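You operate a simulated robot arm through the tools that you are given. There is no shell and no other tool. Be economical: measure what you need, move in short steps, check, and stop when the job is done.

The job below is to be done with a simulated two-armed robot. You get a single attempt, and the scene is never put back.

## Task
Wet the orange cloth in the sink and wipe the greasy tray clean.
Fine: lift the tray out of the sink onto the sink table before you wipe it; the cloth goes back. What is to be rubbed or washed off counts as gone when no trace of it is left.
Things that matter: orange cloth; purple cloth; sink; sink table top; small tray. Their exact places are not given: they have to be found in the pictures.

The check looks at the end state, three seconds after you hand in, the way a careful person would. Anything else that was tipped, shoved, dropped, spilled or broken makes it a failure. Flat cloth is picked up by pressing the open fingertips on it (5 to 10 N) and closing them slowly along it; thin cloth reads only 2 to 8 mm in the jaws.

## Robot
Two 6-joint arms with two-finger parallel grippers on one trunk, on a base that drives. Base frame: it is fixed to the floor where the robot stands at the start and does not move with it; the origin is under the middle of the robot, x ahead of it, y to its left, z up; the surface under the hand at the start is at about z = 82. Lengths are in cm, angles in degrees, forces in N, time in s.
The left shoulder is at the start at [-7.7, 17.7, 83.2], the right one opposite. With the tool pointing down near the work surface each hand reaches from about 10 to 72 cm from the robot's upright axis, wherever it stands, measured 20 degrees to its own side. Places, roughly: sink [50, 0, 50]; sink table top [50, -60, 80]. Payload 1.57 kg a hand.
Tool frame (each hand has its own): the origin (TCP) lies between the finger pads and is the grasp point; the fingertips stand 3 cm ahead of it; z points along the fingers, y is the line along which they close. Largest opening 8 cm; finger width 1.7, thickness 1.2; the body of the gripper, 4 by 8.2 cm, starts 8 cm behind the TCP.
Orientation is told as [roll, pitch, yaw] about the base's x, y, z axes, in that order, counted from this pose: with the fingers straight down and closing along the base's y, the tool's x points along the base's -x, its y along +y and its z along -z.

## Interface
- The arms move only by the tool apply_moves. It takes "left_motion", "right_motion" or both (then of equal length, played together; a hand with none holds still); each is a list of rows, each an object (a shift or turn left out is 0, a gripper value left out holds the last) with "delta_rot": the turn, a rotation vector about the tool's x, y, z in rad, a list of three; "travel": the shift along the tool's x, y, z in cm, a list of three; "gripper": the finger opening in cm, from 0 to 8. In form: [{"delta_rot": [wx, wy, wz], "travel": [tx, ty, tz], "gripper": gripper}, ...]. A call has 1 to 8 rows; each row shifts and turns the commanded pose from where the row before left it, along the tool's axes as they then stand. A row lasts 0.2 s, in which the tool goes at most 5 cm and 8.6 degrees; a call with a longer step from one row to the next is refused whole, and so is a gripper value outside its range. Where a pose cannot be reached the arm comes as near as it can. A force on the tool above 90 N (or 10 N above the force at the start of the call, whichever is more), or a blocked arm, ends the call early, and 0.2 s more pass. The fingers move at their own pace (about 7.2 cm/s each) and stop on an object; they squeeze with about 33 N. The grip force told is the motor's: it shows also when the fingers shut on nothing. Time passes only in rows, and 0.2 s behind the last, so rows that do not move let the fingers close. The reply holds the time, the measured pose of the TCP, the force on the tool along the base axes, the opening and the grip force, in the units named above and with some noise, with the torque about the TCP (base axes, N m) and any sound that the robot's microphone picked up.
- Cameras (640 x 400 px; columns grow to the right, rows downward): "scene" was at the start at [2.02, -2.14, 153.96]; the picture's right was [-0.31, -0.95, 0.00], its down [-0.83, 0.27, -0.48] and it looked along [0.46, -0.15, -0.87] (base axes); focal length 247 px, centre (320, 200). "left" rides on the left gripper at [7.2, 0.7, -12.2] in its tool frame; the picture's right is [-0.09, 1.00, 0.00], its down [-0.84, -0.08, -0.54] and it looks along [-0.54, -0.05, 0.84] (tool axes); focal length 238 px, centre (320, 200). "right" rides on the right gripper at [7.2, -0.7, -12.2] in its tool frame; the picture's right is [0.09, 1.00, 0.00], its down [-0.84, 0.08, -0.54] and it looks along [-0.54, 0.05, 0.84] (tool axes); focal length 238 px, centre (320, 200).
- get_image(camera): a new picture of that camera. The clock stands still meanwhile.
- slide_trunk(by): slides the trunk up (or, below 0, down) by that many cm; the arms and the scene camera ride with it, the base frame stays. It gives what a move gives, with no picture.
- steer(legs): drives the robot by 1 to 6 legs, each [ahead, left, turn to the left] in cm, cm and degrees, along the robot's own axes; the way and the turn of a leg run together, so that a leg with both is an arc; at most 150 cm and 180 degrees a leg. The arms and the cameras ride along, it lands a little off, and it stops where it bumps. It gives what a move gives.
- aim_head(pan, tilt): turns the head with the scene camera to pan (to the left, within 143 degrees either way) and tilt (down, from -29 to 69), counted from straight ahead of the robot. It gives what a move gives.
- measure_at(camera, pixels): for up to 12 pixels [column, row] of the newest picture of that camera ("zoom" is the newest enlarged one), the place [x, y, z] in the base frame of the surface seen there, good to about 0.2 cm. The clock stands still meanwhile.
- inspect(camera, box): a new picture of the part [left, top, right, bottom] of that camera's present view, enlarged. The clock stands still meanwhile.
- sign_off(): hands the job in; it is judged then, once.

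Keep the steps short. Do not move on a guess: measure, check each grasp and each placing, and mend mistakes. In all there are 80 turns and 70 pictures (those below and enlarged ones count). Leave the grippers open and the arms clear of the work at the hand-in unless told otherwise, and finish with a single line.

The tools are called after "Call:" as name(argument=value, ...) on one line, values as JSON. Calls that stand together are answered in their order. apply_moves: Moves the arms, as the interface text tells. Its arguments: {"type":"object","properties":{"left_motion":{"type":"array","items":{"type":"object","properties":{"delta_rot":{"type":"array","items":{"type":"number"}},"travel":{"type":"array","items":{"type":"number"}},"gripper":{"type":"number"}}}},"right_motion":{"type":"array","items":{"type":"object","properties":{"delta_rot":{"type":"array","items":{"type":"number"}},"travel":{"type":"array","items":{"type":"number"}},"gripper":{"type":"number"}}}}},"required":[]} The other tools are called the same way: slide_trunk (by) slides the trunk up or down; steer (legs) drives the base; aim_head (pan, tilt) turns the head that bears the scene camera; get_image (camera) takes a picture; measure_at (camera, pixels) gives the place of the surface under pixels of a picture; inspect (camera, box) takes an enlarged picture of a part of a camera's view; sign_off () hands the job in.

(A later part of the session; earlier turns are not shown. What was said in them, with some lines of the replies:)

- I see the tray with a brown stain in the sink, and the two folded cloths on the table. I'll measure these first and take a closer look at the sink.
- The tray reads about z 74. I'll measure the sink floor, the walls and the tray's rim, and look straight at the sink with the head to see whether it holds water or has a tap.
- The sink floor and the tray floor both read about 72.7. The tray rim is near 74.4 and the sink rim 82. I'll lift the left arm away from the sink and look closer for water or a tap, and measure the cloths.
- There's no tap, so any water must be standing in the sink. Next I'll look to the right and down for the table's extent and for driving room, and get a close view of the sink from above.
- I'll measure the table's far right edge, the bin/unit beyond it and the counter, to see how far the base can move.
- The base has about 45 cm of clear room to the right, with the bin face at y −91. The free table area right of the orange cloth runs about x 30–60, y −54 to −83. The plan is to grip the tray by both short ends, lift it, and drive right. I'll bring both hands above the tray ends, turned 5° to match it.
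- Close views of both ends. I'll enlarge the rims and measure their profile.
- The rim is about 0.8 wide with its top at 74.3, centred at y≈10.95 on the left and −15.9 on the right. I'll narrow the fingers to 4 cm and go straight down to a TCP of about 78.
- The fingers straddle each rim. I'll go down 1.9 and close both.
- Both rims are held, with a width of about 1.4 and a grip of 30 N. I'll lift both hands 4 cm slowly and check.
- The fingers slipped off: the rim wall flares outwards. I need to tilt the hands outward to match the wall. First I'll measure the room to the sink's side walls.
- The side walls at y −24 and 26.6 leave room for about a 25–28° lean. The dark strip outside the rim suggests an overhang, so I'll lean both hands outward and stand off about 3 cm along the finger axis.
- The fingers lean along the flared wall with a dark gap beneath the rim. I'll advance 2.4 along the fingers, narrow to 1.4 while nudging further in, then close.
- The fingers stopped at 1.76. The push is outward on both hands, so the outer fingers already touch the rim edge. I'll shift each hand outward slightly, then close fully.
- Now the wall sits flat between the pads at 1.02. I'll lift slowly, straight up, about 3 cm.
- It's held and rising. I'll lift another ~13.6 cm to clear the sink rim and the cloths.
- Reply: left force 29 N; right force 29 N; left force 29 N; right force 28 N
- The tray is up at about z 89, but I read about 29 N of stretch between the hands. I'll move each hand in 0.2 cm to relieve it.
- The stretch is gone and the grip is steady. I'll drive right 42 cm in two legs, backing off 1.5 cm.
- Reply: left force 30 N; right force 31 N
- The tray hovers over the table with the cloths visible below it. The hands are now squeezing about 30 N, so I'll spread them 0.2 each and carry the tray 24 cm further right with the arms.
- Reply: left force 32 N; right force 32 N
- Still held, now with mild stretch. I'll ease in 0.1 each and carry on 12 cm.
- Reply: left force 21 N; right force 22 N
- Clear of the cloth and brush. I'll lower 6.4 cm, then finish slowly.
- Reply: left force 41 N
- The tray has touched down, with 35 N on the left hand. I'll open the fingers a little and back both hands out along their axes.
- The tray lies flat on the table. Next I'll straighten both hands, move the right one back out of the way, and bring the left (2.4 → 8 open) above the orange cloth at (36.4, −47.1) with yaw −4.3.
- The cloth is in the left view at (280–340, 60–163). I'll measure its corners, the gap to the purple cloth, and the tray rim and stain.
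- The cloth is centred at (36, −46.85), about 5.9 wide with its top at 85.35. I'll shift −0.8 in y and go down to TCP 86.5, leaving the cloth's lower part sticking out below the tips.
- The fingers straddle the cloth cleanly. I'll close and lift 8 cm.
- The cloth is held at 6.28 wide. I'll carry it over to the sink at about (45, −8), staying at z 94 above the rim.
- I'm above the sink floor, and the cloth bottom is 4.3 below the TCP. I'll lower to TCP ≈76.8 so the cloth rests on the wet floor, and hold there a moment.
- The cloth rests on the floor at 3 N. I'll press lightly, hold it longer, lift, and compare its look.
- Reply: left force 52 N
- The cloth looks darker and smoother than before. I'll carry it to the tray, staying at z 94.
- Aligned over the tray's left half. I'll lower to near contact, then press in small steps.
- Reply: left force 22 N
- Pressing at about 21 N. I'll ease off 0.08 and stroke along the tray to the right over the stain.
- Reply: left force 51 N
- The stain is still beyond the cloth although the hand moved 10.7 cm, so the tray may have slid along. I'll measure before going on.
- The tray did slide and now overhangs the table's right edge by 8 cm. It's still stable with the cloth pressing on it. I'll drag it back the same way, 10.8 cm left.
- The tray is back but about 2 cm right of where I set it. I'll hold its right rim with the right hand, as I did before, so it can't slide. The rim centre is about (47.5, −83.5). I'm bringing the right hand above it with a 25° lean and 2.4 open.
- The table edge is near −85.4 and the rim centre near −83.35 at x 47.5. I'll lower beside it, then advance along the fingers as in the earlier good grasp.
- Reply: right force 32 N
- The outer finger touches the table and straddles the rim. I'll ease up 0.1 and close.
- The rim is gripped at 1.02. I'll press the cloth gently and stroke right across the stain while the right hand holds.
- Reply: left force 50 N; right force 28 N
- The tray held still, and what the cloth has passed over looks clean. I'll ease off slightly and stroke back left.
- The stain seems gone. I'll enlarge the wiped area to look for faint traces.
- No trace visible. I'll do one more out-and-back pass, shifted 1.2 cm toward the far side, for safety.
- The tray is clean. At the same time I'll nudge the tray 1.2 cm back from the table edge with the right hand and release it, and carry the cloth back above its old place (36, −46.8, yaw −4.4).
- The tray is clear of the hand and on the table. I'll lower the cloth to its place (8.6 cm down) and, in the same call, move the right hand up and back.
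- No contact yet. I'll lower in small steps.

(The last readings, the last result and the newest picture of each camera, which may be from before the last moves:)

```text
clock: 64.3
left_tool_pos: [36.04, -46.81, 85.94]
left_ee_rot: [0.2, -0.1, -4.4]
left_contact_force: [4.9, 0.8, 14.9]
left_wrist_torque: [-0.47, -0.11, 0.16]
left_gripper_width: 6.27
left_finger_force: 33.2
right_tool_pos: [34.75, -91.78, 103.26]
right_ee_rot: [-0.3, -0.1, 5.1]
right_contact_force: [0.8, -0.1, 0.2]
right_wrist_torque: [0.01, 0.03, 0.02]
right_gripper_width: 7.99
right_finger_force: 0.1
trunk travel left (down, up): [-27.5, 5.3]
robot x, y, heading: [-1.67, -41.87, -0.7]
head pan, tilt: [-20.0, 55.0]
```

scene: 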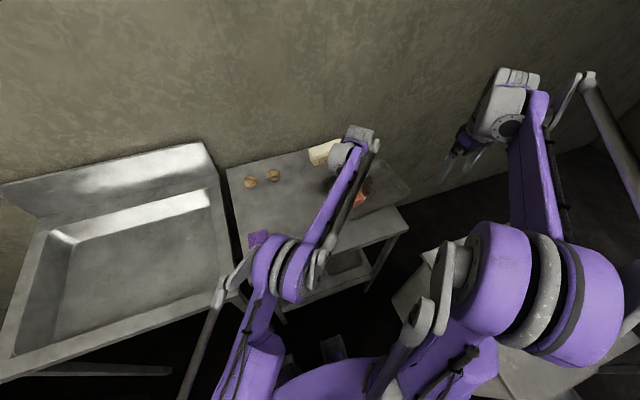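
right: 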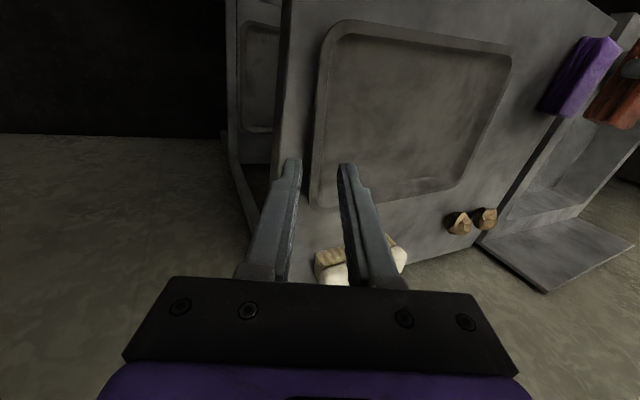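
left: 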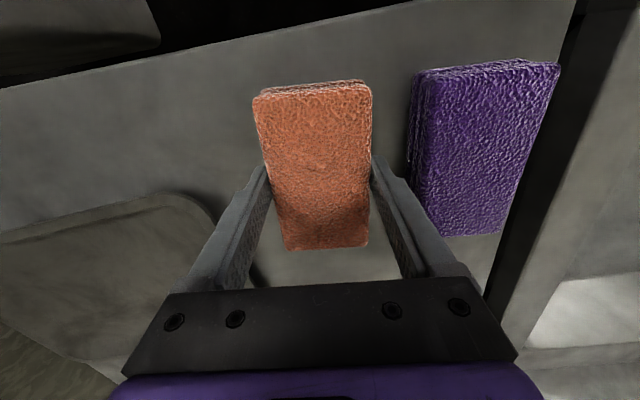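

It's resting at 15 N. I'll open to 7.7 and lift straight out.

Call:
apply_moves(left_motion=[{"gripper": 7.0}, {"gripper": 7.7}, {}, {"travel": [0, 0, -2]}, {"travel": [0, 0, -4]}, {"travel": [0, 0, -4.5]}, {"travel": [0, 0, -4.5]}, {"travel": [3, 4, 0], "gripper": 8}])

Call:
apply_moves(left_motion=[{"travel": [3, 4, 0]}, {"travel": [2, 4.5, 0]}, {"travel": [0, 4.8, 0]}, {"travel": [0, 4.8, 0]}, {"travel": [0, 4.8, 0]}])

Call:
get_image(camera="scene")

Call:
inspect(camera="scene", box=[220, 130, 420, 290])

Call:
get_image(camera="right")

```text
clock: 66.1
left_tool_pos: [33.41, -42.49, 101.16]
left_ee_rot: [0.1, 0.0, -4.5]
left_contact_force: [1.0, 0.4, 0.6]
left_wrist_torque: [-0.04, -0.01, 0.02]
left_gripper_width: 7.99
left_finger_force: 0.0
right_tool_pos: [34.63, -91.75, 103.32]
right_ee_rot: [-0.3, 0.0, 5.0]
right_contact_force: [0.3, 0.5, -0.2]
right_wrist_torque: [0.01, -0.02, 0.01]
right_gripper_width: 8.01
right_finger_force: 0.0
trunk travel left (down, up): [-27.5, 5.3]
robot x, y, heading: [-1.59, -41.46, -0.5]
head pan, tilt: [-20.0, 55.0]
```

```text
clock: 67.3
left_tool_pos: [30.23, -19.56, 100.88]
left_ee_rot: [0.3, 0.0, -4.5]
left_contact_force: [0.3, 0.0, -0.4]
left_wrist_torque: [0.0, 0.02, -0.02]
left_gripper_width: 8.01
left_finger_force: 0.0
right_tool_pos: [34.9, -91.76, 103.09]
right_ee_rot: [-0.4, 0.1, 5.1]
right_contact_force: [0.1, 0.6, 0.0]
right_wrist_torque: [-0.02, 0.0, 0.0]
right_gripper_width: 7.99
right_finger_force: 0.1
trunk travel left (down, up): [-27.5, 5.3]
robot x, y, heading: [-1.7, -41.53, -0.3]
head pan, tilt: [-20.0, 55.0]
```

```text
10 pictures are left
```

scene: 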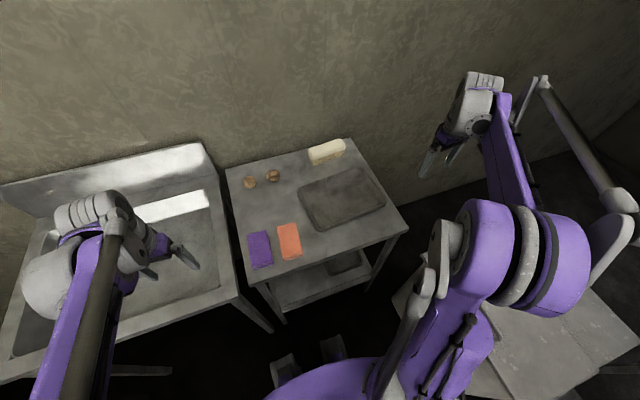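

```text
2.50 times, centred on (320, 210) of scene
```

zoom: 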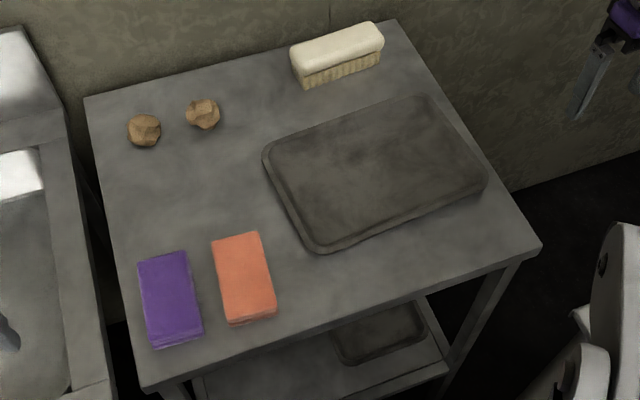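

```text
8 pictures are left
```

right: 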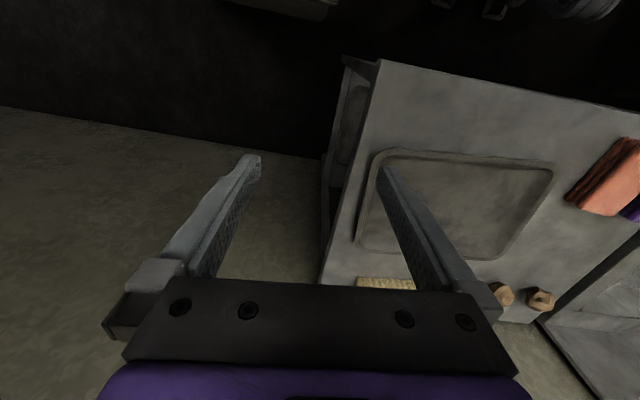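

The tray is clean and fully on the table. The orange cloth is back in its place, and the purple cloth, brush and other items are undisturbed. Both hands are open and clear, so I'm handing in.

Call:
sign_off()

```text
The job is handed in.
```

The tray is wiped clean and on the sink table, the orange cloth I wet in the sink is back in its place, and the job is handed in.
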